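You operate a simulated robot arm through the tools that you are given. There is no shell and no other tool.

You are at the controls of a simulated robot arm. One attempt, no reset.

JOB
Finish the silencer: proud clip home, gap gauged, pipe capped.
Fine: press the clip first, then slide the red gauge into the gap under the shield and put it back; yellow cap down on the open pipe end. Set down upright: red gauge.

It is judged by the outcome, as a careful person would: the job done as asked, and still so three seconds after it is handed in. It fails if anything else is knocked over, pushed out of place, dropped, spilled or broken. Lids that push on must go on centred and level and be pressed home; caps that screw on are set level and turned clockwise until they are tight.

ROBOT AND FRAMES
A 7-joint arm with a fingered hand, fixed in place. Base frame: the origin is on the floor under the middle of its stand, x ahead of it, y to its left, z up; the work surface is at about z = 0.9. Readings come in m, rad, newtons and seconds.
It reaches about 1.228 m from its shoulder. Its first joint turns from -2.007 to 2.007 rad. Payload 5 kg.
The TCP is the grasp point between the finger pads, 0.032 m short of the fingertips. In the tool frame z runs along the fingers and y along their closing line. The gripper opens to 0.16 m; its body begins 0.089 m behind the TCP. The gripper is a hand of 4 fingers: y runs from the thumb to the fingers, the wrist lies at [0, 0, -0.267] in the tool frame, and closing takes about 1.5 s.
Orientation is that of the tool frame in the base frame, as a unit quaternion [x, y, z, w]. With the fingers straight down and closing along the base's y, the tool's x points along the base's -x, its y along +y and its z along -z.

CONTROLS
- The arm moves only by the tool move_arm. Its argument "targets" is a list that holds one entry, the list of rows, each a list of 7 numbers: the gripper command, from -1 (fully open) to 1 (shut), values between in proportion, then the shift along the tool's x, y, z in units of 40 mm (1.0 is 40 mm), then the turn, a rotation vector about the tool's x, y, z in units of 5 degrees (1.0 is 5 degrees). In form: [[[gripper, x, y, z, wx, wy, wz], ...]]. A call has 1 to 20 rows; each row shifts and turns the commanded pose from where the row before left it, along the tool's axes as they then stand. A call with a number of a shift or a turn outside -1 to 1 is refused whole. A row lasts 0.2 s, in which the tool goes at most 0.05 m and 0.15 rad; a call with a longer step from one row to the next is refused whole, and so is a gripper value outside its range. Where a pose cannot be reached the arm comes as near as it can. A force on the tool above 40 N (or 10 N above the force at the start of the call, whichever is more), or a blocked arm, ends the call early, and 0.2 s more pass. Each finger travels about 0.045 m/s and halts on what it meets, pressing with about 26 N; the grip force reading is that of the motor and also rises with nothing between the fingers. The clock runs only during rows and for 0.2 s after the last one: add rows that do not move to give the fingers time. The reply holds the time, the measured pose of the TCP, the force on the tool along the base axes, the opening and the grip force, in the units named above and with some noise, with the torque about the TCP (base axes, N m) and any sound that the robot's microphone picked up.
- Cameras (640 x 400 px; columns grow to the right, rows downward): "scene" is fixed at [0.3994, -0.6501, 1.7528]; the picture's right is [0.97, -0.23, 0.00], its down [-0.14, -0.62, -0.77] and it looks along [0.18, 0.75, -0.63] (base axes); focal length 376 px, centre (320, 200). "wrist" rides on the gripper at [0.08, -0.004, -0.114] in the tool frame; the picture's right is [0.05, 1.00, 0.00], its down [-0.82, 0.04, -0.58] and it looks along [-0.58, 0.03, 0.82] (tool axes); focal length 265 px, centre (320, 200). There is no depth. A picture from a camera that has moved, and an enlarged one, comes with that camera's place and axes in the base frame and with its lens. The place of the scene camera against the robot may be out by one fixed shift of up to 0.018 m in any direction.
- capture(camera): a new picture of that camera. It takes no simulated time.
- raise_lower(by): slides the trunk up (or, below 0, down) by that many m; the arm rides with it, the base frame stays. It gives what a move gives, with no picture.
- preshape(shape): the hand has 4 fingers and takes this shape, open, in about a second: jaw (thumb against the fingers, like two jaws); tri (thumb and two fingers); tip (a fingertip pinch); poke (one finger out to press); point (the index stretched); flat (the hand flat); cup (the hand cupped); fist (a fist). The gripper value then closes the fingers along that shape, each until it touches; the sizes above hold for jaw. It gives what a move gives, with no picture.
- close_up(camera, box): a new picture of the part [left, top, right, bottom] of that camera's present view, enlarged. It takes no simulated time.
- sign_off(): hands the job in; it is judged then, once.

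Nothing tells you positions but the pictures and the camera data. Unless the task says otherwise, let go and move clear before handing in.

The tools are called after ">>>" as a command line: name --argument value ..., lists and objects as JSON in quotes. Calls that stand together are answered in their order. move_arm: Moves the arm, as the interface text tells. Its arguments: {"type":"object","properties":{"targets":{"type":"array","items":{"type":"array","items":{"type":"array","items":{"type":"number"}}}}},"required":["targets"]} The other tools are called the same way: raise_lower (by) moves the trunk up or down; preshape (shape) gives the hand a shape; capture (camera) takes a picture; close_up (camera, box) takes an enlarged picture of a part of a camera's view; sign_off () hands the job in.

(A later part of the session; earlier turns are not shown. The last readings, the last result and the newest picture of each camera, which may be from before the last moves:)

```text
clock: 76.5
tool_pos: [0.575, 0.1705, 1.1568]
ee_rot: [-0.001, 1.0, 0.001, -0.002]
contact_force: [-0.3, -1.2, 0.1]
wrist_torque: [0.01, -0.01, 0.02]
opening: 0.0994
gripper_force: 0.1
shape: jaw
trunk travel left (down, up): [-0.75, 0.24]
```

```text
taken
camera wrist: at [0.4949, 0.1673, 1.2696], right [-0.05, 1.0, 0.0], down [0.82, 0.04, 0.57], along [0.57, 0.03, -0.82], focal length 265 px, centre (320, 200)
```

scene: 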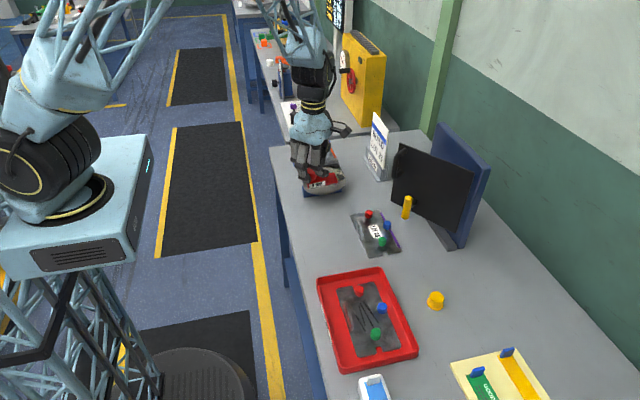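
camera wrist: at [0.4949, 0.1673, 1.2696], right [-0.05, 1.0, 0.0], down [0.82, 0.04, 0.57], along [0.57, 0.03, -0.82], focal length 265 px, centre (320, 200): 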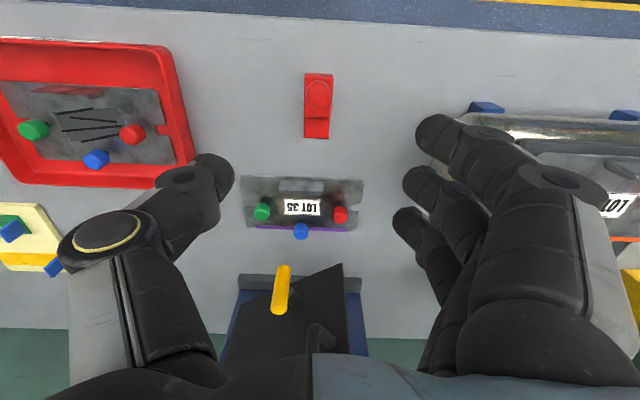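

>>> close_up --camera "wrist" --box '[264, 62, 376, 146]'

```text
4.76 times, centred on (320, 104) of wrist
camera zoom: at [0.4949, 0.1673, 1.2696], right [-0.05, 1.0, 0.0], down [0.82, 0.04, 0.57], along [0.57, 0.03, -0.82], focal length 1264 px, centre (320, 657)
```

zoom: 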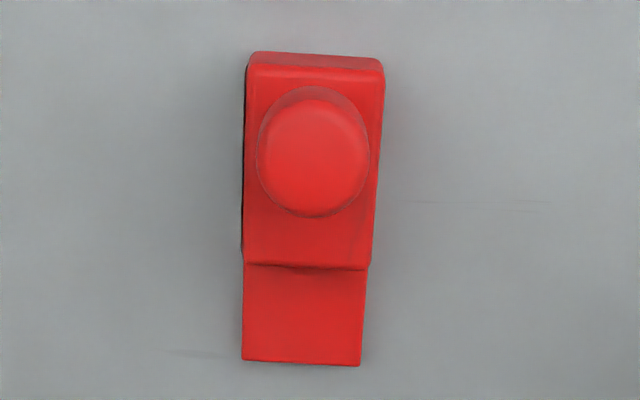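

The gauge now sits squarely on the table (knob ≈(0.571, 0.170), tongue end x≈0.639, yaw ≈0). Before trying again, I'll use the free hand camera to measure the gap height exactly from the robot side with high zoom.

>>> move_arm --targets '[[[-1, 0, 0, -1, 0, 0, 0], [-1, 0, 0, -1, 0, 0, 0], [-1, 0.43, 0.88, 0, 0, 0, 0], [-1, 0.43, 0.88, 0, 0, 0, 0], [-1, 0.43, 0.88, 0, 0, 0, 0], [-1, 0.43, 0.88, 0, 0, 0, 0], [-1, 0.43, 0.88, 0, 0, 0, 0], [-1, 0.43, 0.88, 0, 0, 0, 0], [-1, 0.43, 0.88, 0, 0, 0, 0], [-1, 0.43, 0.88, 0, 0, 0, 0], [-1, 0.43, 0.88, 0, 0, 0, 0], [-1, 0, 0, 1, 0, 0, 0], [-1, 0, 0, 1, 0, 0, 0], [-1, 0, 0, 1, 0, 0, 0], [-1, 0, 0, 0.6, 0, 0, 0]]]'

>>> move_arm --targets '[[[-1, 0, 0, 0, 0, -1, 0], [-1, 0, 0, 0, 0, -1, 0], [-1, 0, 0, 0, 0, -1, 0], [-1, 0, 0, 0, 0, -1, 0], [-1, 0, 0, 0, 0, -1, 0], [-1, 0, 0, 0, 0, -1, 0], [-1, 0, 0, 0, 0, -1, 0], [-1, 0, 0, 0, 0, 0, 0]]]'

>>> capture --camera "wrist"

```text
clock: 79.8
tool_pos: [0.4181, 0.4881, 1.0908]
ee_rot: [-0.001, 1.0, -0.001, -0.002]
contact_force: [0.4, 0.7, 0.4]
wrist_torque: [0.0, 0.04, 0.05]
opening: 0.1601
gripper_force: 0.1
shape: jaw
trunk travel left (down, up): [-0.75, 0.24]
```

```text
clock: 81.5
tool_pos: [0.423, 0.4853, 1.0931]
ee_rot: [-0.001, 0.955, 0.001, 0.298]
contact_force: [1.4, 0.5, -0.6]
wrist_torque: [0.02, 0.06, 0.03]
opening: 0.1598
gripper_force: 0.1
shape: jaw
trunk travel left (down, up): [-0.75, 0.24]
```

```text
taken
camera wrist: at [0.291, 0.4823, 1.1402], right [-0.04, 1.0, -0.03], down [0.34, 0.04, 0.94], along [0.94, 0.03, -0.34], focal length 265 px, centre (320, 200)
```

wrist: 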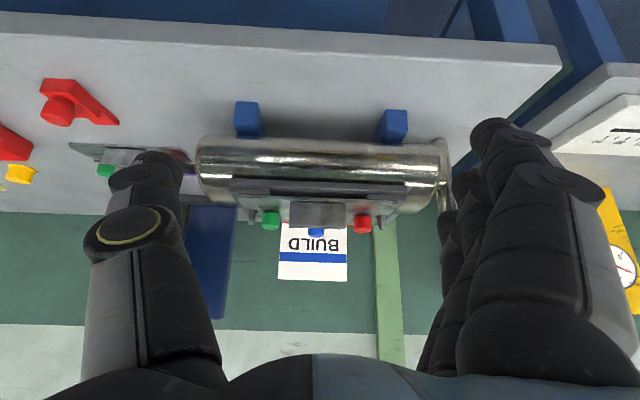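

>>> close_up --camera "wrist" --box '[232, 172, 288, 207]'

>>> close_up --camera "wrist" --box '[340, 172, 396, 207]'

>>> close_up --camera "wrist" --box '[284, 172, 340, 207]'

>>> close_up --camera "wrist" --box '[30, 70, 126, 130]'

```text
11.43 times, centred on (260, 190) of wrist
camera zoom: at [0.291, 0.4823, 1.1402], right [-0.04, 1.0, -0.03], down [0.34, 0.04, 0.94], along [0.94, 0.03, -0.34], focal length 3033 px, centre (1006, 320)
```

zoom: 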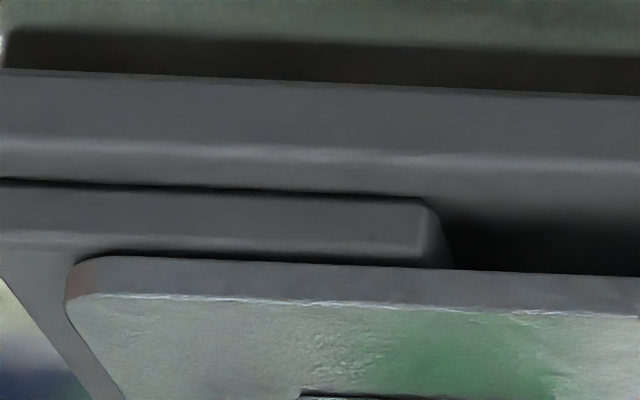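

```text
11.43 times, centred on (368, 190) of wrist
camera zoom: at [0.291, 0.4823, 1.1402], right [-0.04, 1.0, -0.03], down [0.34, 0.04, 0.94], along [0.94, 0.03, -0.34], focal length 3033 px, centre (-229, 320)
```

zoom: 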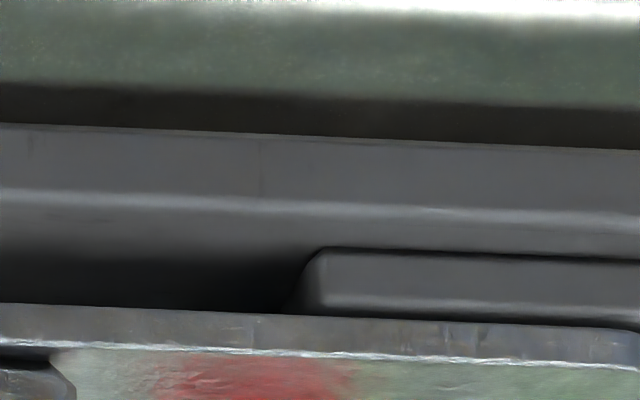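

```text
11.43 times, centred on (312, 190) of wrist
camera zoom: at [0.291, 0.4823, 1.1402], right [-0.04, 1.0, -0.03], down [0.34, 0.04, 0.94], along [0.94, 0.03, -0.34], focal length 3033 px, centre (411, 320)
```

zoom: 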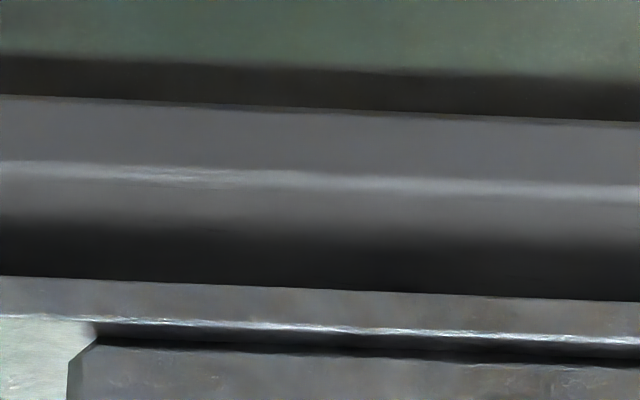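

```text
6.67 times, centred on (78, 100) of wrist
camera zoom: at [0.291, 0.4823, 1.1402], right [-0.04, 1.0, -0.03], down [0.34, 0.04, 0.94], along [0.94, 0.03, -0.34], focal length 1769 px, centre (1933, 867)
```

zoom: 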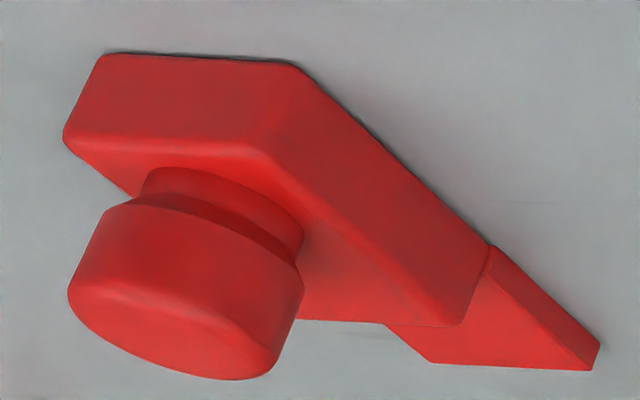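

This view is very useful: the gap measures ≈8–8.7 mm between base plate (z≈1.0158) and shield underside (≈1.0245), and the tongue looks ≈7–7.3 mm thick. I'll look at the gauge on the table from the scene camera as a levelness reference.

>>> close_up --camera "scene" --box '[300, 220, 348, 250]'

>>> close_up --camera "scene" --box '[318, 230, 342, 245]'

```text
13.33 times, centred on (324, 235) of scene
camera zoom: at [0.3994, -0.6501, 1.7528], right [0.97, -0.23, 0.0], down [-0.14, -0.62, -0.77], along [0.18, 0.75, -0.63], focal length 5012 px, centre (267, -267)
```

zoom: 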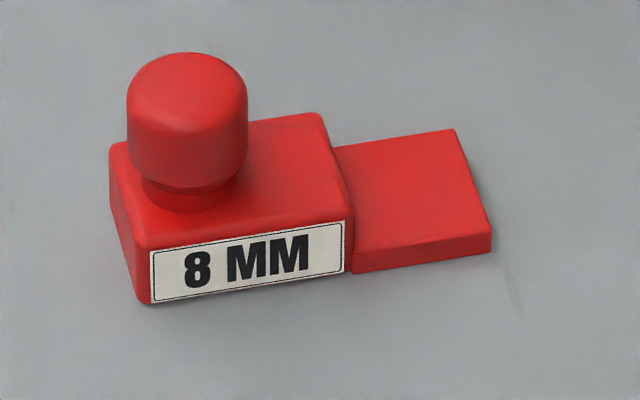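

```text
16.00 times, centred on (330, 238) of scene
camera zoom: at [0.3994, -0.6501, 1.7528], right [0.97, -0.23, 0.0], down [-0.14, -0.62, -0.77], along [0.18, 0.75, -0.63], focal length 6014 px, centre (160, -400)
```

zoom: 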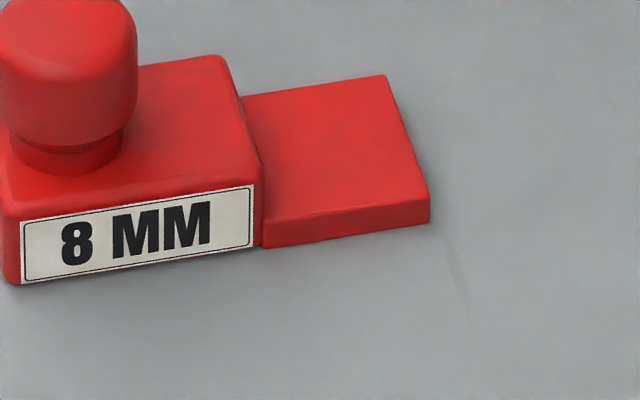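

Comparing the table reference with my earlier pictures shows the knob grip tilts the gauge by ≈6° toward the finger side—that is why it jammed. I'll regrasp it at the same yaw, but pre-tilt the hand −6° about tool x so the gauge stays level; first return above the gauge.

>>> move_arm --targets '[[[-1, 0, 0, 0, 0, 1, 0], [-1, 0, 0, 0, 0, 1, 0], [-1, 0, 0, 0, 0, 1, 0], [-1, 0, 0, 0, 0, 1, 0], [-1, 0, 0, 0, 0, 1, 0], [-1, 0, 0, 0, 0, 1, 0], [-1, 0, 0, 0, 0, 0.93, 0], [-1, 0, 0, -1, 0, 0, 0], [-1, 0, 0, -1, 0, 0, 0], [-1, 0, 0, -1, 0, 0, 0], [-1, 0, 0, 0, 0, 0, 0]]]'

>>> move_arm --targets '[[[-0.5, -0.4167, -0.871, 0, 0, 0, 0], [-0.5, -0.4167, -0.871, 0, 0, 0, 0], [-0.5, -0.4167, -0.871, 0, 0, 0, 0], [-0.5, -0.4167, -0.871, 0, 0, 0, 0], [-0.5, -0.4167, -0.871, 0, 0, 0, 0], [-0.5, -0.4167, -0.871, 0, 0, 0, 0], [-0.5, -0.4167, -0.871, 0, 0, 0, 0], [-0.5, -0.4167, -0.871, 0, 0, 0, 0], [-0.5, -0.4167, -0.871, 0, 0, 0, 0], [0, 0, 0, 0, 0, 0, 0]]]'

>>> move_arm --targets '[[[0, 0, 0, 0, 0, 0, -1], [0, 0, 0, 0, 0, 0, -1], [0, 0, 0, 0, 0, 0, -1], [0, 0, 0, 0, 0, 0, -1], [0, 0, 0, 0, 0, 0, -1], [0, 0, 0, 0, 0, 0, -1], [0, 0, 0, 0, 0, 0, -1], [0, 0, 0, 0, 0, 0, -1], [0, 0, 0, 0, 0, 0, -1], [0, 0, 0, 0, 0, 0, -1], [0, 0, 0, 0, 0, 0, -1], [0, 0, 0, 0, 0, 0, -1], [0, 0, 0, 0, 0, 0, -1], [0, 0, 0, 0, 0, 0, -1]]]'

>>> move_arm --targets '[[[0, 0, 0, 0, 0, 0, -1], [0, 0, 0, 0, 0, 0, -1], [0, 0, 0, 0, 0, 0, -1], [0, 0, 0, 0, 0, 0, -1], [0, 0, 0, 0, 0, 0, -1], [0, 0, 0, 0, 0, 0, -1], [0, 0, 0, 0, 0, 0, -1], [0, 0, 0, 0, 0, 0, -1], [0, 0, 0, 0, 0, 0, -1], [0, 0, 0, 0, 0, 0, -1], [0, 0, 0, 0, 0, 0, -1], [0, 0, 0, 0, 0, 0, -1], [0, 0, 0, 0, 0, 0, -1], [0, 0, 0, 0, 0, 0, 0]]]'

```text
clock: 84.0
tool_pos: [0.4174, 0.4866, 1.2123]
ee_rot: [-0.001, 1.0, -0.001, -0.001]
contact_force: [0.2, 1.2, 0.4]
wrist_torque: [0.0, 0.01, 0.0]
opening: 0.1597
gripper_force: 0.1
shape: jaw
trunk travel left (down, up): [-0.75, 0.24]
```

```text
clock: 86.2
tool_pos: [0.5704, 0.1756, 1.213]
ee_rot: [-0.002, 1.0, 0.0, 0.001]
contact_force: [-0.9, 0.2, 0.0]
wrist_torque: [-0.02, 0.03, -0.01]
opening: 0.0867
gripper_force: 0.0
shape: jaw
trunk travel left (down, up): [-0.75, 0.24]
```

```text
clock: 89.2
tool_pos: [0.5699, 0.1744, 1.2145]
ee_rot: [-0.575, 0.818, 0.0, 0.001]
contact_force: [-0.3, 0.5, 0.5]
wrist_torque: [0.01, -0.01, -0.01]
opening: 0.0808
gripper_force: 0.0
shape: jaw
trunk travel left (down, up): [-0.75, 0.24]
```

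```text
clock: 92.2
tool_pos: [0.5701, 0.175, 1.2138]
ee_rot: [0.924, -0.381, 0.002, -0.001]
contact_force: [0.0, -0.4, 0.0]
wrist_torque: [0.03, 0.01, 0.01]
opening: 0.0812
gripper_force: 0.1
shape: jaw
trunk travel left (down, up): [-0.75, 0.24]
```

>>> move_arm --targets '[[[0, 0.11, 0.01, 0.9, 0, 0, 0], [0, 0, 0, 1, 0, 0, 0], [0, 0, 0, 1, 0, 0, 0], [0, 0, 0, 1, 0, 0, 0], [0, 0, 0, 1, 0, 0, 0], [0, 0, 0, 0.3, -0.6, 0, 0], [0, 0, 0, 0, -0.6, 0, 0], [0, 0, 0, 0, 0, 0, 0]]]'

>>> capture --camera "wrist"

>>> close_up --camera "wrist" --box '[212, 40, 372, 220]'

```text
clock: 94.0
tool_pos: [0.5734, 0.1723, 1.0045]
ee_rot: [0.923, -0.381, -0.02, 0.049]
contact_force: [-0.3, -0.3, 0.9]
wrist_torque: [0.01, 0.02, 0.01]
opening: 0.0806
gripper_force: 0.1
shape: jaw
trunk travel left (down, up): [-0.75, 0.24]
```

```text
taken
camera wrist: at [0.6416, 0.1269, 1.1172], right [-0.66, -0.74, 0.1], down [-0.57, 0.59, 0.58], along [-0.49, 0.32, -0.81], focal length 265 px, centre (320, 200)
```

wrist: 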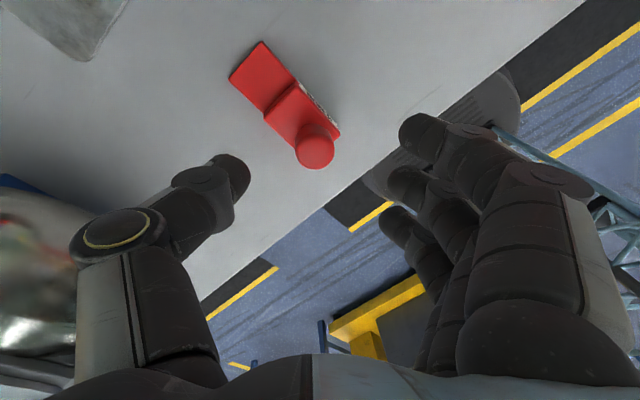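

```text
2.22 times, centred on (292, 130) of wrist
camera zoom: at [0.6416, 0.1269, 1.1172], right [-0.66, -0.74, 0.1], down [-0.57, 0.59, 0.58], along [-0.49, 0.32, -0.81], focal length 590 px, centre (382, 356)
```

zoom: 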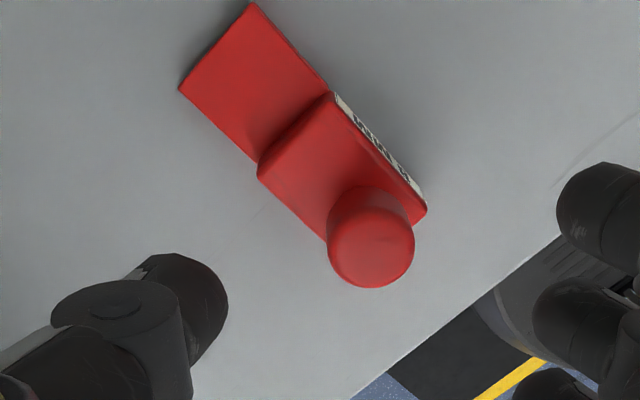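

Pre-tilted 6° as intended, with the knob at ≈(0.571, 0.169). Descending vertically onto it and then closing.

>>> move_arm --targets '[[[0, 0.003, -0.031, 0.39, 0, 0, 0], [0, 0.003, -0.031, 0.39, 0, 0, 0], [0, 0.003, -0.031, 0.388, 0, 0, 0], [0, 0, 0, 0, 0, 0, 0]]]'

>>> close_up --camera "wrist" --box '[212, 40, 412, 240]'

>>> close_up --camera "scene" --box '[300, 210, 364, 250]'

```text
clock: 95.0
tool_pos: [0.5727, 0.1702, 0.959]
ee_rot: [0.923, -0.382, -0.019, 0.047]
contact_force: [-0.6, 0.2, -0.8]
wrist_torque: [-0.03, 0.04, -0.02]
opening: 0.0807
gripper_force: 0.0
shape: jaw
trunk travel left (down, up): [-0.75, 0.24]
```

```text
2.00 times, centred on (312, 140) of wrist
camera zoom: at [0.6405, 0.1255, 1.071], right [-0.66, -0.74, 0.1], down [-0.57, 0.59, 0.58], along [-0.49, 0.33, -0.81], focal length 531 px, centre (336, 320)
```

zoom: 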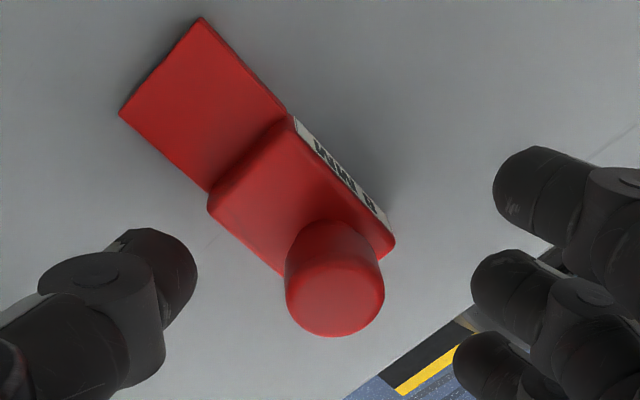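

```text
10.00 times, centred on (332, 230) of scene
camera zoom: at [0.3994, -0.6501, 1.7528], right [0.97, -0.23, 0.0], down [-0.14, -0.62, -0.77], along [0.18, 0.75, -0.63], focal length 3759 px, centre (200, -100)
```

zoom: 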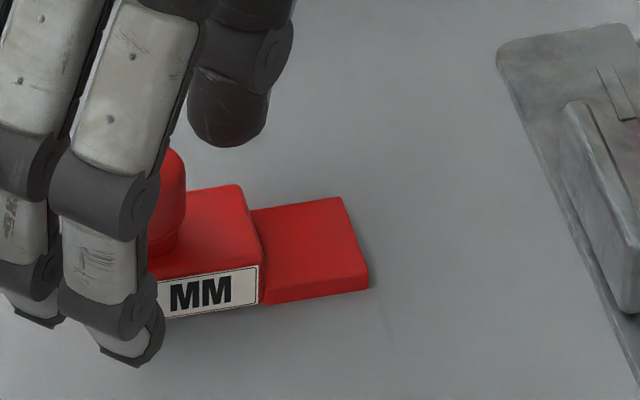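

>>> move_arm --targets '[[[0, 0, 0, 0.02, 0, 0, 0], [0.4, 0, 0, 0, 0, 0, 0], [0.7, 0, 0, 0, 0, 0, 0], [1, 0, 0, 0, 0, 0, 0], [1, 0, 0, 0, 0, 0, 0], [1, 0, 0, 0, 0, 0, 0], [1, 0, 0, 0, 0, 0, 0], [1, 0, 0, 0, 0, 0, 0], [1, 0, 0, 0, 0, 0, 0], [1, 0, 0, 0, 0, 0, 0]]]'

>>> close_up --camera "wrist" --box '[212, 40, 372, 140]'

>>> close_up --camera "scene" --box '[318, 230, 342, 245]'

```text
clock: 97.2
tool_pos: [0.5727, 0.1698, 0.9592]
ee_rot: [0.923, -0.381, -0.019, 0.048]
contact_force: [1.6, 0.6, 2.4]
wrist_torque: [-0.02, 0.0, 0.01]
opening: 0.0069
gripper_force: 25.7
shape: jaw
trunk travel left (down, up): [-0.75, 0.24]
```

```text
4.00 times, centred on (292, 90) of wrist
camera zoom: at [0.6406, 0.1257, 1.0705], right [-0.66, -0.74, 0.1], down [-0.57, 0.59, 0.58], along [-0.49, 0.33, -0.81], focal length 1062 px, centre (432, 640)
```

zoom: 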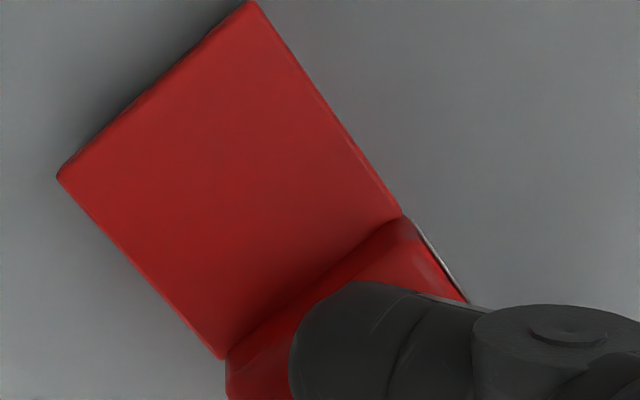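

```text
16.00 times, centred on (330, 238) of scene
camera zoom: at [0.3994, -0.6501, 1.7528], right [0.97, -0.23, 0.0], down [-0.14, -0.62, -0.77], along [0.18, 0.75, -0.63], focal length 6014 px, centre (160, -400)
```

zoom: 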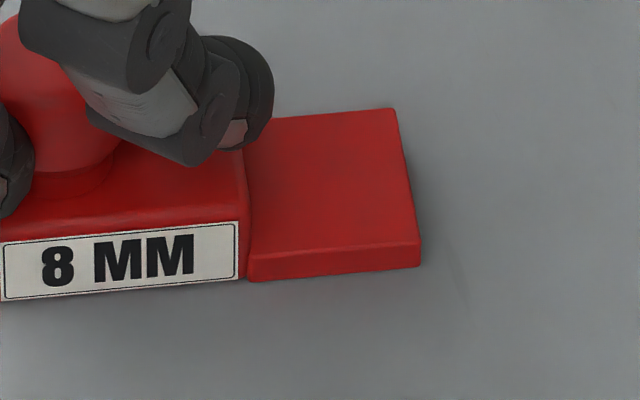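

>>> move_arm --targets '[[[1, 0, 0.0105, -0.1, 0, 0, 0], [1, 0, 0.021, -0.2, 0, 0, 0], [1, 0, 0.042, -0.4, 0, 0, 0], [1, 0, 0, 0, 0, 0, 0]]]'

>>> close_up --camera "scene" --box '[314, 222, 338, 237]'

>>> close_up --camera "wrist" --box '[212, 30, 372, 130]'

>>> capture --camera "wrist"

```text
clock: 98.2
tool_pos: [0.5721, 0.1685, 0.9864]
ee_rot: [0.924, -0.38, -0.019, 0.049]
contact_force: [-0.5, 0.4, -1.1]
wrist_torque: [0.04, -0.02, 0.0]
opening: 0.0065
gripper_force: 26.5
shape: jaw
trunk travel left (down, up): [-0.75, 0.24]
```

```text
16.00 times, centred on (326, 230) of scene
camera zoom: at [0.3994, -0.6501, 1.7528], right [0.97, -0.23, 0.0], down [-0.14, -0.62, -0.77], along [0.18, 0.75, -0.63], focal length 6014 px, centre (224, -272)
```

zoom: 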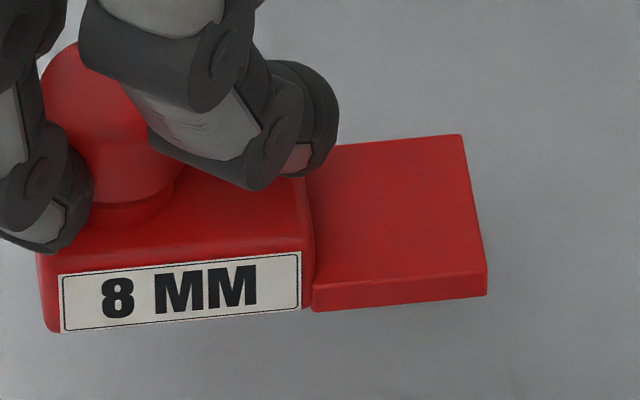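

```text
4.00 times, centred on (292, 80) of wrist
camera zoom: at [0.6401, 0.1244, 1.0985], right [-0.66, -0.74, 0.1], down [-0.57, 0.59, 0.58], along [-0.49, 0.32, -0.81], focal length 1062 px, centre (432, 680)
```

zoom: 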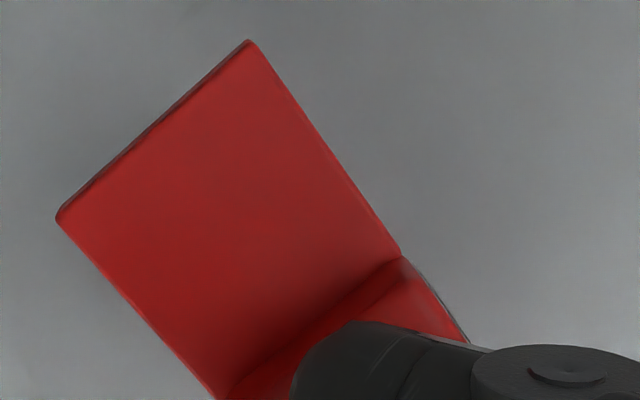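

```text
taken
camera wrist: at [0.6401, 0.1244, 1.0985], right [-0.66, -0.74, 0.1], down [-0.57, 0.59, 0.58], along [-0.49, 0.32, -0.81], focal length 265 px, centre (320, 200)
```

wrist: 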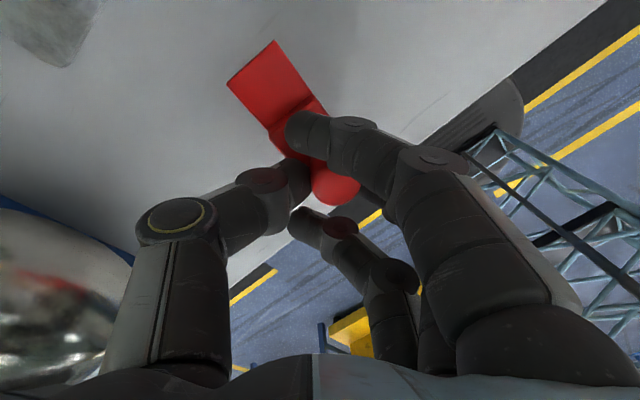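

The gauge still came up rolled (~6°) and yawed (~−6°). I'll set it back on the table and press it flat while gripped so that it levels itself in the grip, then lift and recheck.

>>> move_arm --targets '[[[1, 0, -0.042, 0.4, 0, 0, 0], [1, 0, -0.021, 0.2, 0, 0, 0], [1, 0, -0.008, 0.08, 0, 0, 0], [1, 0, 0, 0, 0, 0, 0]]]'

>>> move_arm --targets '[[[1, 0, -0.004, 0.04, 0, 0, 0], [1, 0, -0.004, 0.04, 0, 0, 0], [1, 0, 0, 0, 0, 0, 0]]]'

```text
clock: 99.2
tool_pos: [0.5716, 0.1709, 0.9582]
ee_rot: [0.923, -0.382, -0.018, 0.048]
contact_force: [0.1, 0.0, 1.7]
wrist_torque: [-0.03, 0.05, 0.02]
opening: 0.0065
gripper_force: 25.9
shape: jaw
trunk travel left (down, up): [-0.75, 0.24]
```

```text
clock: 100.0
tool_pos: [0.5727, 0.1704, 0.9553]
ee_rot: [0.923, -0.38, -0.019, 0.048]
contact_force: [2.3, 2.5, 12.5]
wrist_torque: [-0.16, 0.08, 0.0]
opening: 0.0071
gripper_force: 25.5
shape: jaw
trunk travel left (down, up): [-0.75, 0.24]
```

>>> close_up --camera "scene" --box '[318, 230, 342, 245]'

>>> close_up --camera "wrist" --box '[212, 30, 372, 130]'

```text
16.00 times, centred on (330, 238) of scene
camera zoom: at [0.3994, -0.6501, 1.7528], right [0.97, -0.23, 0.0], down [-0.14, -0.62, -0.77], along [0.18, 0.75, -0.63], focal length 6014 px, centre (160, -400)
```

zoom: 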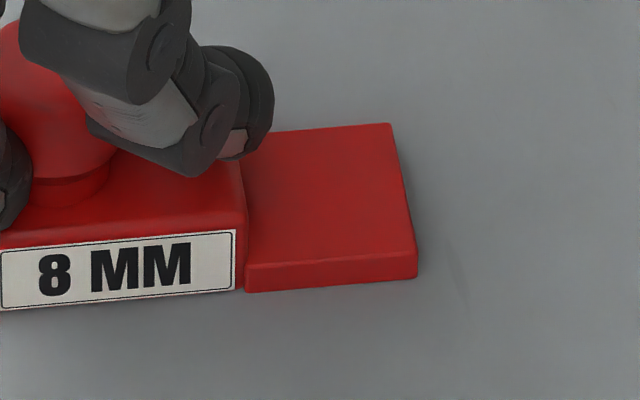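

```text
4.00 times, centred on (292, 80) of wrist
camera zoom: at [0.6405, 0.1255, 1.068], right [-0.66, -0.74, 0.1], down [-0.57, 0.59, 0.58], along [-0.49, 0.33, -0.81], focal length 1062 px, centre (432, 680)
```

zoom: 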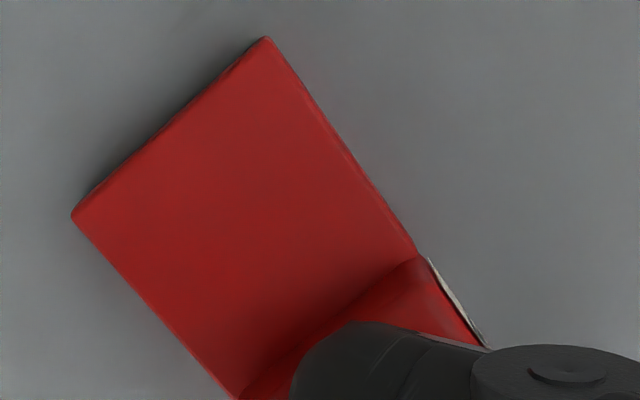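

The contact is at the gauge's rear corner, so the grip holds it tilted but stiffly – good, I can cancel it by rotating the hand. I'll raise slightly, tilt a further −5° about tool x and yaw +5.5°, and look again.

>>> move_arm --targets '[[[1, 0, 0.02, -0.2, 0, 0, 0], [1, 0, 0.02, -0.2, -0.5, 0, -0.55], [1, 0, 0, 0, -0.5, 0, -0.55], [1, 0, 0, 0, 0, 0, 0]]]'

>>> close_up --camera "scene" --box '[316, 226, 340, 241]'

>>> close_up --camera "wrist" --box '[212, 30, 372, 130]'

```text
clock: 101.0
tool_pos: [0.573, 0.1698, 0.9715]
ee_rot: [0.937, -0.335, -0.038, 0.087]
contact_force: [-0.1, -0.5, -1.9]
wrist_torque: [0.02, -0.01, 0.01]
opening: 0.0066
gripper_force: 26.4
shape: jaw
trunk travel left (down, up): [-0.75, 0.24]
```

```text
16.00 times, centred on (328, 234) of scene
camera zoom: at [0.3994, -0.6501, 1.7528], right [0.97, -0.23, 0.0], down [-0.14, -0.62, -0.77], along [0.18, 0.75, -0.63], focal length 6014 px, centre (192, -336)
```

zoom: 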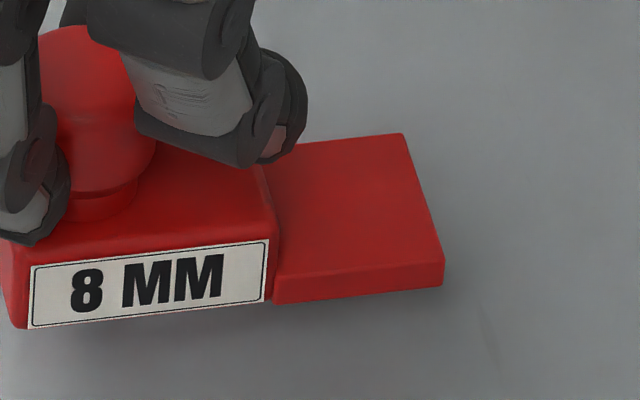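

```text
4.00 times, centred on (292, 80) of wrist
camera zoom: at [0.6522, 0.1384, 1.0809], right [-0.58, -0.79, 0.19], down [-0.58, 0.57, 0.59], along [-0.57, 0.23, -0.79], focal length 1062 px, centre (432, 680)
```

zoom: 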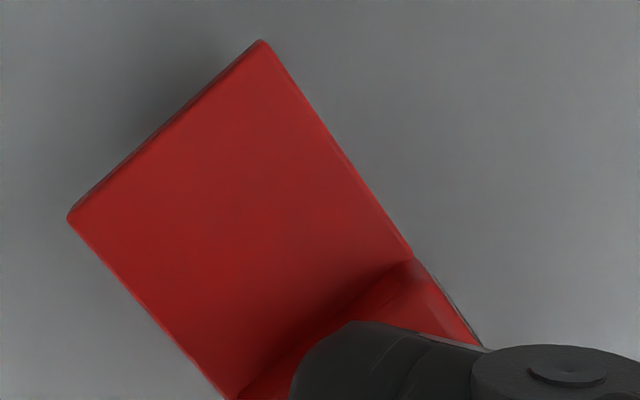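

Triangulating the tongue corners in both cameras gives roll ≈+5° and pitch ≈−3.5°. I'll correct with a hand rotation (mostly about the finger–thumb axis) and re-measure.

>>> move_arm --targets '[[[1, 0, 0, 0, -0.165, 0.575, 0.115], [1, 0, 0, 0, -0.165, 0.575, 0.115], [1, 0, 0, 0, 0, 0, 0]]]'

>>> close_up --camera "scene" --box '[316, 226, 340, 241]'

>>> close_up --camera "wrist" --box '[212, 30, 372, 130]'

```text
clock: 101.8
tool_pos: [0.5718, 0.1691, 0.9723]
ee_rot: [0.933, -0.339, 0.005, 0.119]
contact_force: [0.3, -0.4, -1.0]
wrist_torque: [0.02, 0.01, 0.02]
opening: 0.0064
gripper_force: 25.8
shape: jaw
trunk travel left (down, up): [-0.75, 0.24]
```

```text
16.00 times, centred on (328, 234) of scene
camera zoom: at [0.3994, -0.6501, 1.7528], right [0.97, -0.23, 0.0], down [-0.14, -0.62, -0.77], along [0.18, 0.75, -0.63], focal length 6014 px, centre (192, -336)
```

zoom: 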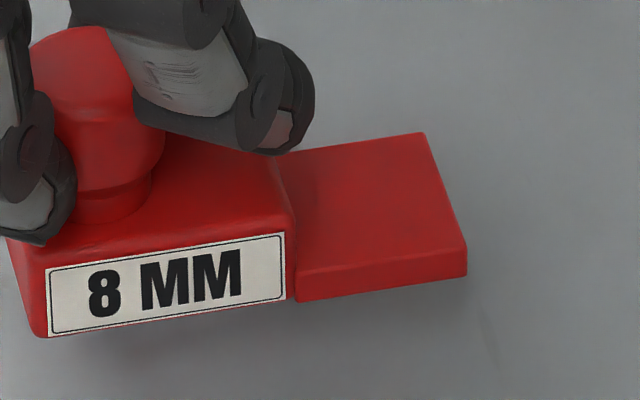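

```text
4.00 times, centred on (292, 80) of wrist
camera zoom: at [0.6451, 0.1482, 1.0881], right [-0.59, -0.77, 0.22], down [-0.61, 0.61, 0.5], along [-0.52, 0.16, -0.84], focal length 1062 px, centre (432, 680)
```

zoom: 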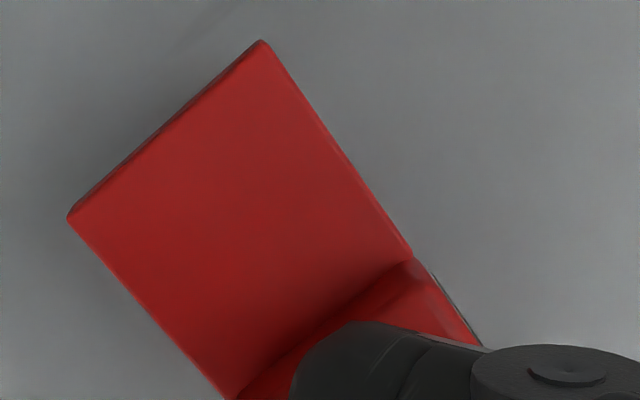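

Slopes now match the level reference; a small roll of ≈−2.5° and yaw ≈−0.8° remain. Correcting those.

>>> move_arm --targets '[[[1, 0, 0, 0, 0.385, -0.29, -0.17], [1, 0, 0, 0, 0, 0, 0], [1, 0, 0, 0, 0, 0, 0]]]'

>>> close_up --camera "scene" --box '[316, 226, 340, 241]'

>>> close_up --camera "wrist" --box '[212, 30, 372, 130]'

```text
clock: 102.5
tool_pos: [0.5733, 0.1702, 0.9726]
ee_rot: [0.938, -0.334, -0.002, 0.098]
contact_force: [-0.8, 0.6, -0.9]
wrist_torque: [0.01, -0.01, 0.0]
opening: 0.0067
gripper_force: 26.3
shape: jaw
trunk travel left (down, up): [-0.75, 0.24]
```

```text
16.00 times, centred on (328, 234) of scene
camera zoom: at [0.3994, -0.6501, 1.7528], right [0.97, -0.23, 0.0], down [-0.14, -0.62, -0.77], along [0.18, 0.75, -0.63], focal length 6014 px, centre (192, -336)
```

zoom: 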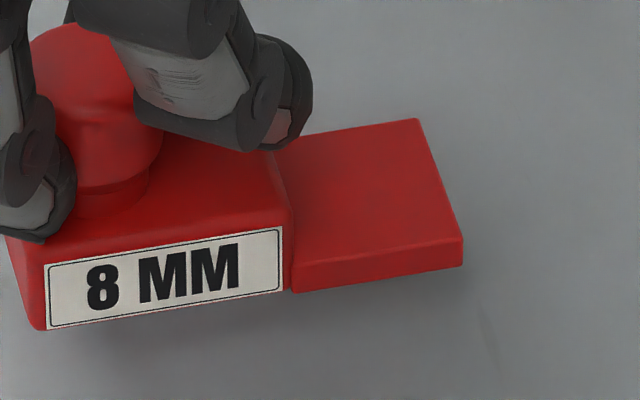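

```text
4.00 times, centred on (292, 80) of wrist
camera zoom: at [0.6455, 0.1449, 1.0873], right [-0.58, -0.79, 0.19], down [-0.62, 0.58, 0.52], along [-0.52, 0.19, -0.83], focal length 1062 px, centre (432, 680)
```

zoom: 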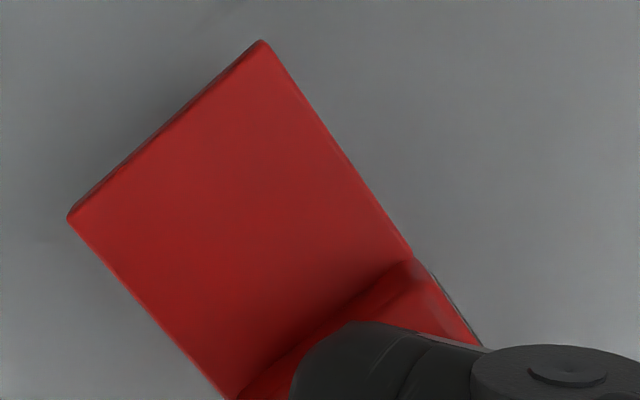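

The gauge now reads level within about half a degree. A gentle touch on the table will confirm it and calibrate its bottom height relative to the TCP.

>>> move_arm --targets '[[[1, -0.0124, -0.037, 0.1966, 0, 0, 0], [1, -0.0124, -0.037, 0.1966, 0, 0, 0], [1, 0, 0, 0, 0, 0, 0]]]'

>>> move_arm --targets '[[[1, -0.0012, -0.0037, 0.0197, 0, 0, 0], [1, -0.0012, -0.0037, 0.0197, 0, 0, 0], [1, 0, 0, 0, 0, 0, 0]]]'

>>> close_up --camera "scene" --box '[316, 230, 340, 245]'

```text
clock: 103.3
tool_pos: [0.5709, 0.1709, 0.9547]
ee_rot: [0.938, -0.333, -0.001, 0.098]
contact_force: [0.3, 0.2, 0.1]
wrist_torque: [0.03, 0.0, 0.01]
opening: 0.0066
gripper_force: 26.2
shape: jaw
trunk travel left (down, up): [-0.75, 0.24]
```

```text
clock: 104.2
tool_pos: [0.5731, 0.171, 0.9548]
ee_rot: [0.938, -0.333, -0.001, 0.098]
contact_force: [1.9, 1.6, 14.0]
wrist_torque: [0.02, -0.06, -0.02]
opening: 0.0072
gripper_force: 26.4
shape: jaw
trunk travel left (down, up): [-0.75, 0.24]
```

```text
16.00 times, centred on (328, 238) of scene
camera zoom: at [0.3994, -0.6501, 1.7528], right [0.97, -0.23, 0.0], down [-0.14, -0.62, -0.77], along [0.18, 0.75, -0.63], focal length 6014 px, centre (192, -400)
```

zoom: 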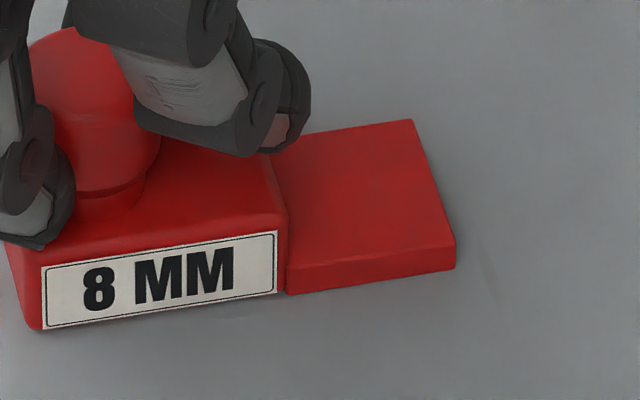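

Contact is now centred under the gauge (flat), and its bottom sits 56.3 mm below the TCP. Carrying it level to the silencer's robot side at y≈0.457.

>>> move_arm --targets '[[[1, 0.006, 0.0174, -0.092, 0, 0, 0], [1, 0.0145, 0.0434, -0.23, 0, 0, 0], [1, 0.0579, 0.1736, -0.9214, 0, 0, 0], [1, 0.0579, 0.1736, -0.9214, 0, 0, 0], [1, 0.0579, 0.1736, -0.9214, 0, 0, 0], [1, 0.0374, 0.1127, -0.6, 0, 0, 0], [1, -0.762, -0.5165, -0.1451, 0, 0, 0], [1, -0.762, -0.5165, -0.1451, 0, 0, 0], [1, -0.762, -0.5165, -0.1451, 0, 0, 0], [1, -0.762, -0.5165, -0.1451, 0, 0, 0], [1, -0.762, -0.5165, -0.1451, 0, 0, 0], [1, -0.762, -0.5165, -0.1451, 0, 0, 0], [1, -0.762, -0.5165, -0.1451, 0, 0, 0], [1, -0.762, -0.5165, -0.1451, 0, 0, 0], [1, 0, 0, 0, 0, 0, 0]]]'

>>> close_up --camera "scene" --box '[268, 134, 316, 164]'

>>> close_up --camera "wrist" --box '[152, 10, 376, 150]'

```text
clock: 107.3
tool_pos: [0.4918, 0.459, 1.1022]
ee_rot: [0.937, -0.334, -0.003, 0.098]
contact_force: [0.1, -0.7, -0.2]
wrist_torque: [0.02, 0.01, 0.0]
opening: 0.0072
gripper_force: 25.9
shape: jaw
trunk travel left (down, up): [-0.75, 0.24]
```

```text
13.33 times, centred on (292, 149) of scene
camera zoom: at [0.3994, -0.6501, 1.7528], right [0.97, -0.23, 0.0], down [-0.14, -0.62, -0.77], along [0.18, 0.75, -0.63], focal length 5012 px, centre (693, 880)
```

zoom: 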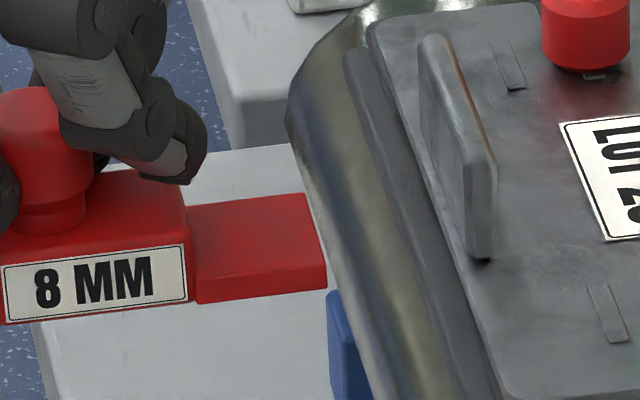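

```text
2.86 times, centred on (264, 80) of wrist
camera zoom: at [0.5637, 0.4324, 1.2179], right [-0.58, -0.79, 0.19], down [-0.62, 0.58, 0.52], along [-0.52, 0.19, -0.83], focal length 758 px, centre (480, 543)
```

zoom: 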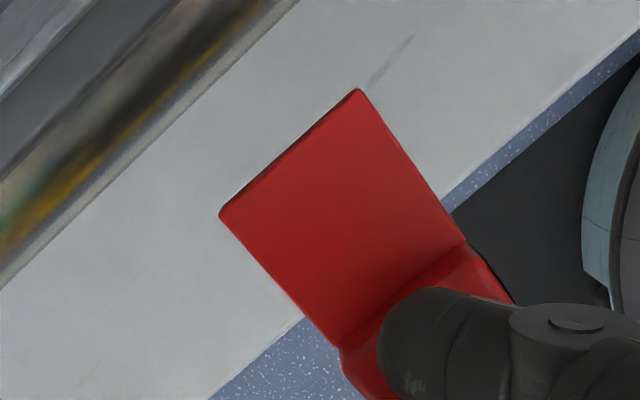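

The gauge is level; the tongue centre is at y≈0.445, so I need to shift it +y away from the pad. Moving to tongue centre y≈0.48 and approaching the edge.

>>> move_arm --targets '[[[1, 0.017, -0.567, -0.106, 0, 0, 0], [1, 0.017, -0.567, -0.106, 0, 0, 0], [1, -0.0155, -0.0463, 0.2457, 0, 0, 0], [1, -0.0155, -0.0463, 0.2457, 0, 0, 0], [1, 0, 0, 0, 0, 0, 0]]]'

>>> close_up --camera "wrist" --box '[152, 10, 312, 110]'

>>> close_up --camera "scene" --box '[276, 134, 308, 154]'

```text
clock: 108.5
tool_pos: [0.5195, 0.4929, 1.0832]
ee_rot: [0.938, -0.333, -0.001, 0.099]
contact_force: [-0.4, 0.4, -1.2]
wrist_torque: [0.01, 0.01, 0.02]
opening: 0.0069
gripper_force: 25.9
shape: jaw
trunk travel left (down, up): [-0.75, 0.24]
```

```text
4.00 times, centred on (232, 60) of wrist
camera zoom: at [0.5923, 0.4676, 1.1983], right [-0.58, -0.79, 0.19], down [-0.62, 0.58, 0.52], along [-0.52, 0.19, -0.83], focal length 1062 px, centre (672, 760)
```

zoom: 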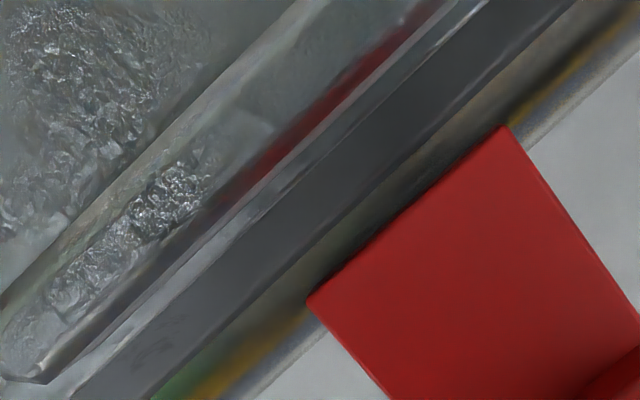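

```text
16.00 times, centred on (292, 144) of scene
camera zoom: at [0.3994, -0.6501, 1.7528], right [0.97, -0.23, 0.0], down [-0.14, -0.62, -0.77], along [0.18, 0.75, -0.63], focal length 6014 px, centre (768, 1096)
```

zoom: 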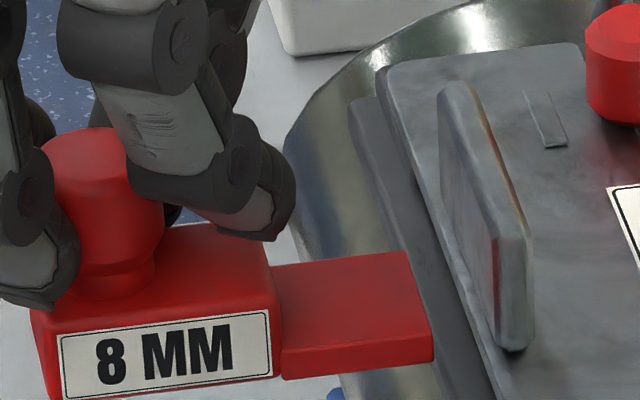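

Tongue end x≈0.584, y 0.463–0.497, parallel to the shield edge (x≈0.596). Advancing 8 mm over the ledge and lowering to just above the base plate.

>>> move_arm --targets '[[[1, 0.1554, -0.1252, -0.0138, 0, 0, 0], [1, -0.0089, -0.0266, 0.1413, 0, 0, 0], [1, -0.0089, -0.0266, 0.1413, 0, 0, 0], [1, 0, 0, 0, 0, 0, 0]]]'

>>> close_up --camera "wrist" --box '[152, 10, 312, 110]'

>>> close_up --camera "scene" --box '[280, 138, 312, 158]'

```text
clock: 109.5
tool_pos: [0.5284, 0.4921, 1.0722]
ee_rot: [0.937, -0.334, -0.001, 0.098]
contact_force: [-0.1, -0.6, -1.1]
wrist_torque: [0.02, 0.04, -0.02]
opening: 0.0067
gripper_force: 25.2
shape: jaw
trunk travel left (down, up): [-0.75, 0.24]
```

```text
4.00 times, centred on (232, 60) of wrist
camera zoom: at [0.601, 0.4671, 1.1867], right [-0.58, -0.79, 0.19], down [-0.62, 0.58, 0.52], along [-0.52, 0.19, -0.83], focal length 1062 px, centre (672, 760)
```

zoom: 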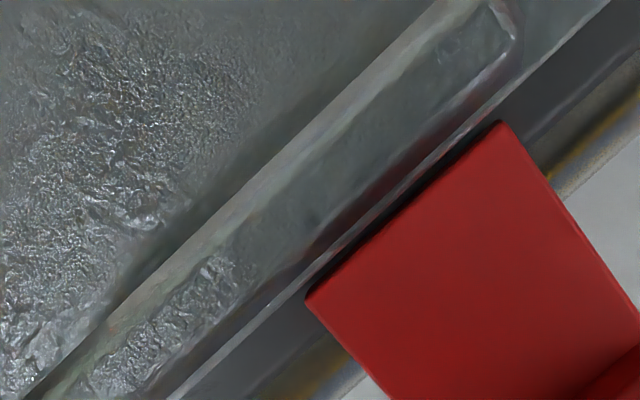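

```text
16.00 times, centred on (296, 148) of scene
camera zoom: at [0.3994, -0.6501, 1.7528], right [0.97, -0.23, 0.0], down [-0.14, -0.62, -0.77], along [0.18, 0.75, -0.63], focal length 6014 px, centre (704, 1032)
```

zoom: 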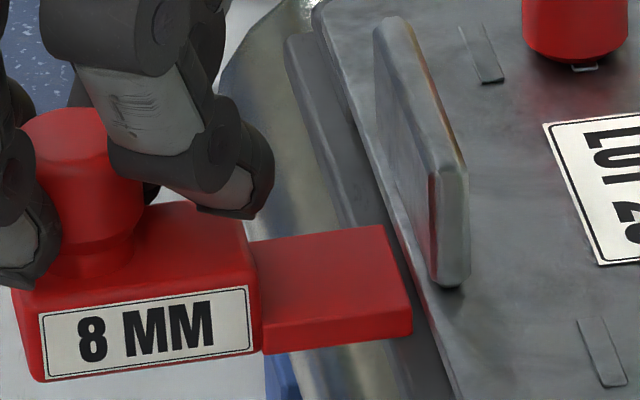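

>>> move_arm --targets '[[[1, -0.0012, -0.0037, 0.0197, 0, 0, 0], [1, 0, 0, 0, 0, 0, 0], [1, 0, 0, 0, 0, 0, 0]]]'

>>> move_arm --targets '[[[1, -0.0006, -0.0019, 0.0098, 0, 0, 0], [1, 0, 0, 0, 0, 0, 0], [1, 0, 0, 0, 0, 0, 0]]]'

>>> move_arm --targets '[[[1, -0.0006, -0.0019, 0.0098, 0, 0, 0], [1, 0, 0, 0, 0, 0, 0], [1, 0, 0, 0, 0, 0, 0]]]'

```text
clock: 110.3
tool_pos: [0.5284, 0.4932, 1.0717]
ee_rot: [0.938, -0.333, -0.001, 0.098]
contact_force: [0.5, 0.2, -0.6]
wrist_torque: [0.01, -0.02, 0.0]
opening: 0.0067
gripper_force: 26.0
shape: jaw
trunk travel left (down, up): [-0.75, 0.24]
```

```text
clock: 111.2
tool_pos: [0.5286, 0.4933, 1.0705]
ee_rot: [0.938, -0.332, -0.001, 0.099]
contact_force: [0.5, 0.5, 0.0]
wrist_torque: [0.04, -0.04, 0.0]
opening: 0.0067
gripper_force: 25.9
shape: jaw
trunk travel left (down, up): [-0.75, 0.24]
```

```text
clock: 112.0
tool_pos: [0.5274, 0.4919, 1.0709]
ee_rot: [0.937, -0.335, -0.002, 0.098]
contact_force: [0.3, 0.4, 0.6]
wrist_torque: [0.07, -0.05, 0.03]
opening: 0.0067
gripper_force: 26.3
shape: jaw
trunk travel left (down, up): [-0.75, 0.24]
```

Light contact with the base plate was reached (Fz rising by ~1.5 N). Raising 1 mm and sliding in gently with 1.5 mm steps.

>>> move_arm --targets '[[[1, 0.0015, 0.0046, -0.0246, 0, 0, 0], [1, 0, 0, 0, 0, 0, 0], [1, 0.0291, -0.0235, -0.0026, 0, 0, 0], [1, 0.0291, -0.0235, -0.0026, 0, 0, 0], [1, 0, 0, 0, 0, 0, 0]]]'

>>> move_arm --targets '[[[1, 0.0291, -0.0235, -0.0026, 0, 0, 0], [1, 0, 0, 0, 0, 0, 0]]]'

>>> close_up --camera "wrist" --box '[152, 10, 312, 110]'

```text
clock: 113.2
tool_pos: [0.5299, 0.4921, 1.0721]
ee_rot: [0.938, -0.333, -0.001, 0.097]
contact_force: [0.2, 0.6, -1.1]
wrist_torque: [-0.01, 0.01, -0.01]
opening: 0.007
gripper_force: 25.8
shape: jaw
trunk travel left (down, up): [-0.75, 0.24]
```

```text
clock: 113.8
tool_pos: [0.5325, 0.4916, 1.0706]
ee_rot: [0.937, -0.334, -0.002, 0.098]
contact_force: [0.4, 0.3, -0.2]
wrist_torque: [-0.03, 0.0, 0.01]
opening: 0.0065
gripper_force: 25.9
shape: jaw
trunk travel left (down, up): [-0.75, 0.24]
```

```text
4.00 times, centred on (232, 60) of wrist
camera zoom: at [0.6053, 0.4662, 1.1869], right [-0.58, -0.79, 0.19], down [-0.62, 0.58, 0.52], along [-0.52, 0.19, -0.83], focal length 1062 px, centre (672, 760)
```

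zoom: 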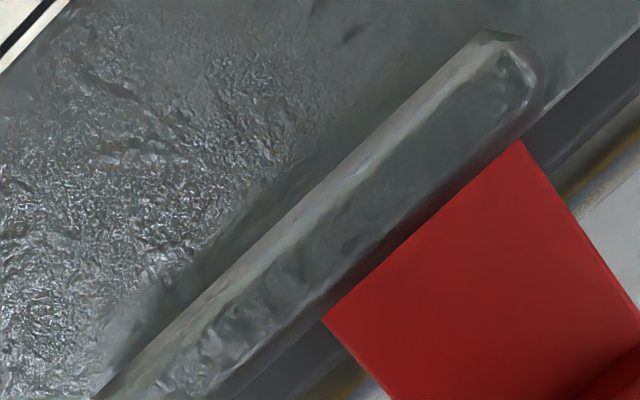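

No resistance, and the tongue's front now disappears under the shield edge — it is going in. Continuing to slide.

>>> move_arm --targets '[[[1, 0.0291, -0.0235, -0.0026, 0, 0, 0], [1, 0.0291, -0.0235, -0.0026, 0, 0, 0], [1, 0.0291, -0.0235, -0.0026, 0, 0, 0], [1, 0.0291, -0.0235, -0.0026, 0, 0, 0], [1, 0, 0, 0, 0, 0, 0]]]'

>>> move_arm --targets '[[[1, 0.0291, -0.0235, -0.0026, 0, 0, 0], [1, 0.0291, -0.0235, -0.0026, 0, 0, 0], [1, 0.0291, -0.0235, -0.0026, 0, 0, 0], [1, 0.0291, -0.0235, -0.0026, 0, 0, 0], [1, 0, 0, 0, 0, 0, 0]]]'

>>> close_up --camera "wrist" --box '[152, 10, 392, 160]'

>>> close_up --camera "scene" --box '[276, 130, 324, 160]'

```text
clock: 115.0
tool_pos: [0.5388, 0.4923, 1.073]
ee_rot: [0.938, -0.334, -0.002, 0.098]
contact_force: [0.3, 0.4, -1.3]
wrist_torque: [-0.01, 0.02, -0.02]
opening: 0.0069
gripper_force: 25.2
shape: jaw
trunk travel left (down, up): [-0.75, 0.24]
```

```text
clock: 116.2
tool_pos: [0.5442, 0.4917, 1.0726]
ee_rot: [0.938, -0.334, -0.001, 0.098]
contact_force: [0.1, 0.5, -0.7]
wrist_torque: [0.01, 0.01, 0.02]
opening: 0.0068
gripper_force: 26.0
shape: jaw
trunk travel left (down, up): [-0.75, 0.24]
```

```text
2.67 times, centred on (272, 85) of wrist
camera zoom: at [0.6177, 0.4658, 1.1875], right [-0.58, -0.79, 0.19], down [-0.62, 0.58, 0.52], along [-0.52, 0.19, -0.83], focal length 708 px, centre (448, 507)
```

zoom: 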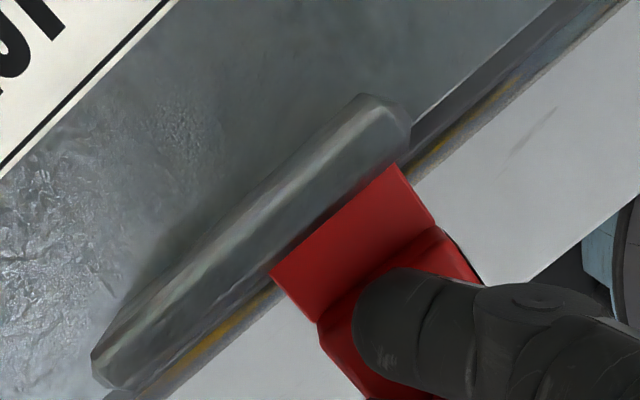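

```text
13.33 times, centred on (300, 145) of scene
camera zoom: at [0.3994, -0.6501, 1.7528], right [0.97, -0.23, 0.0], down [-0.14, -0.62, -0.77], along [0.18, 0.75, -0.63], focal length 5012 px, centre (587, 933)
```

zoom: 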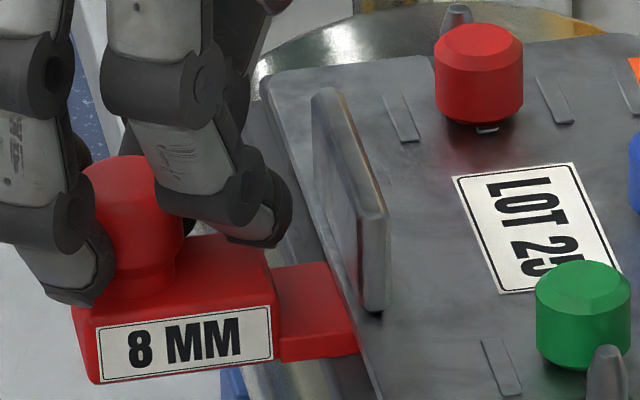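

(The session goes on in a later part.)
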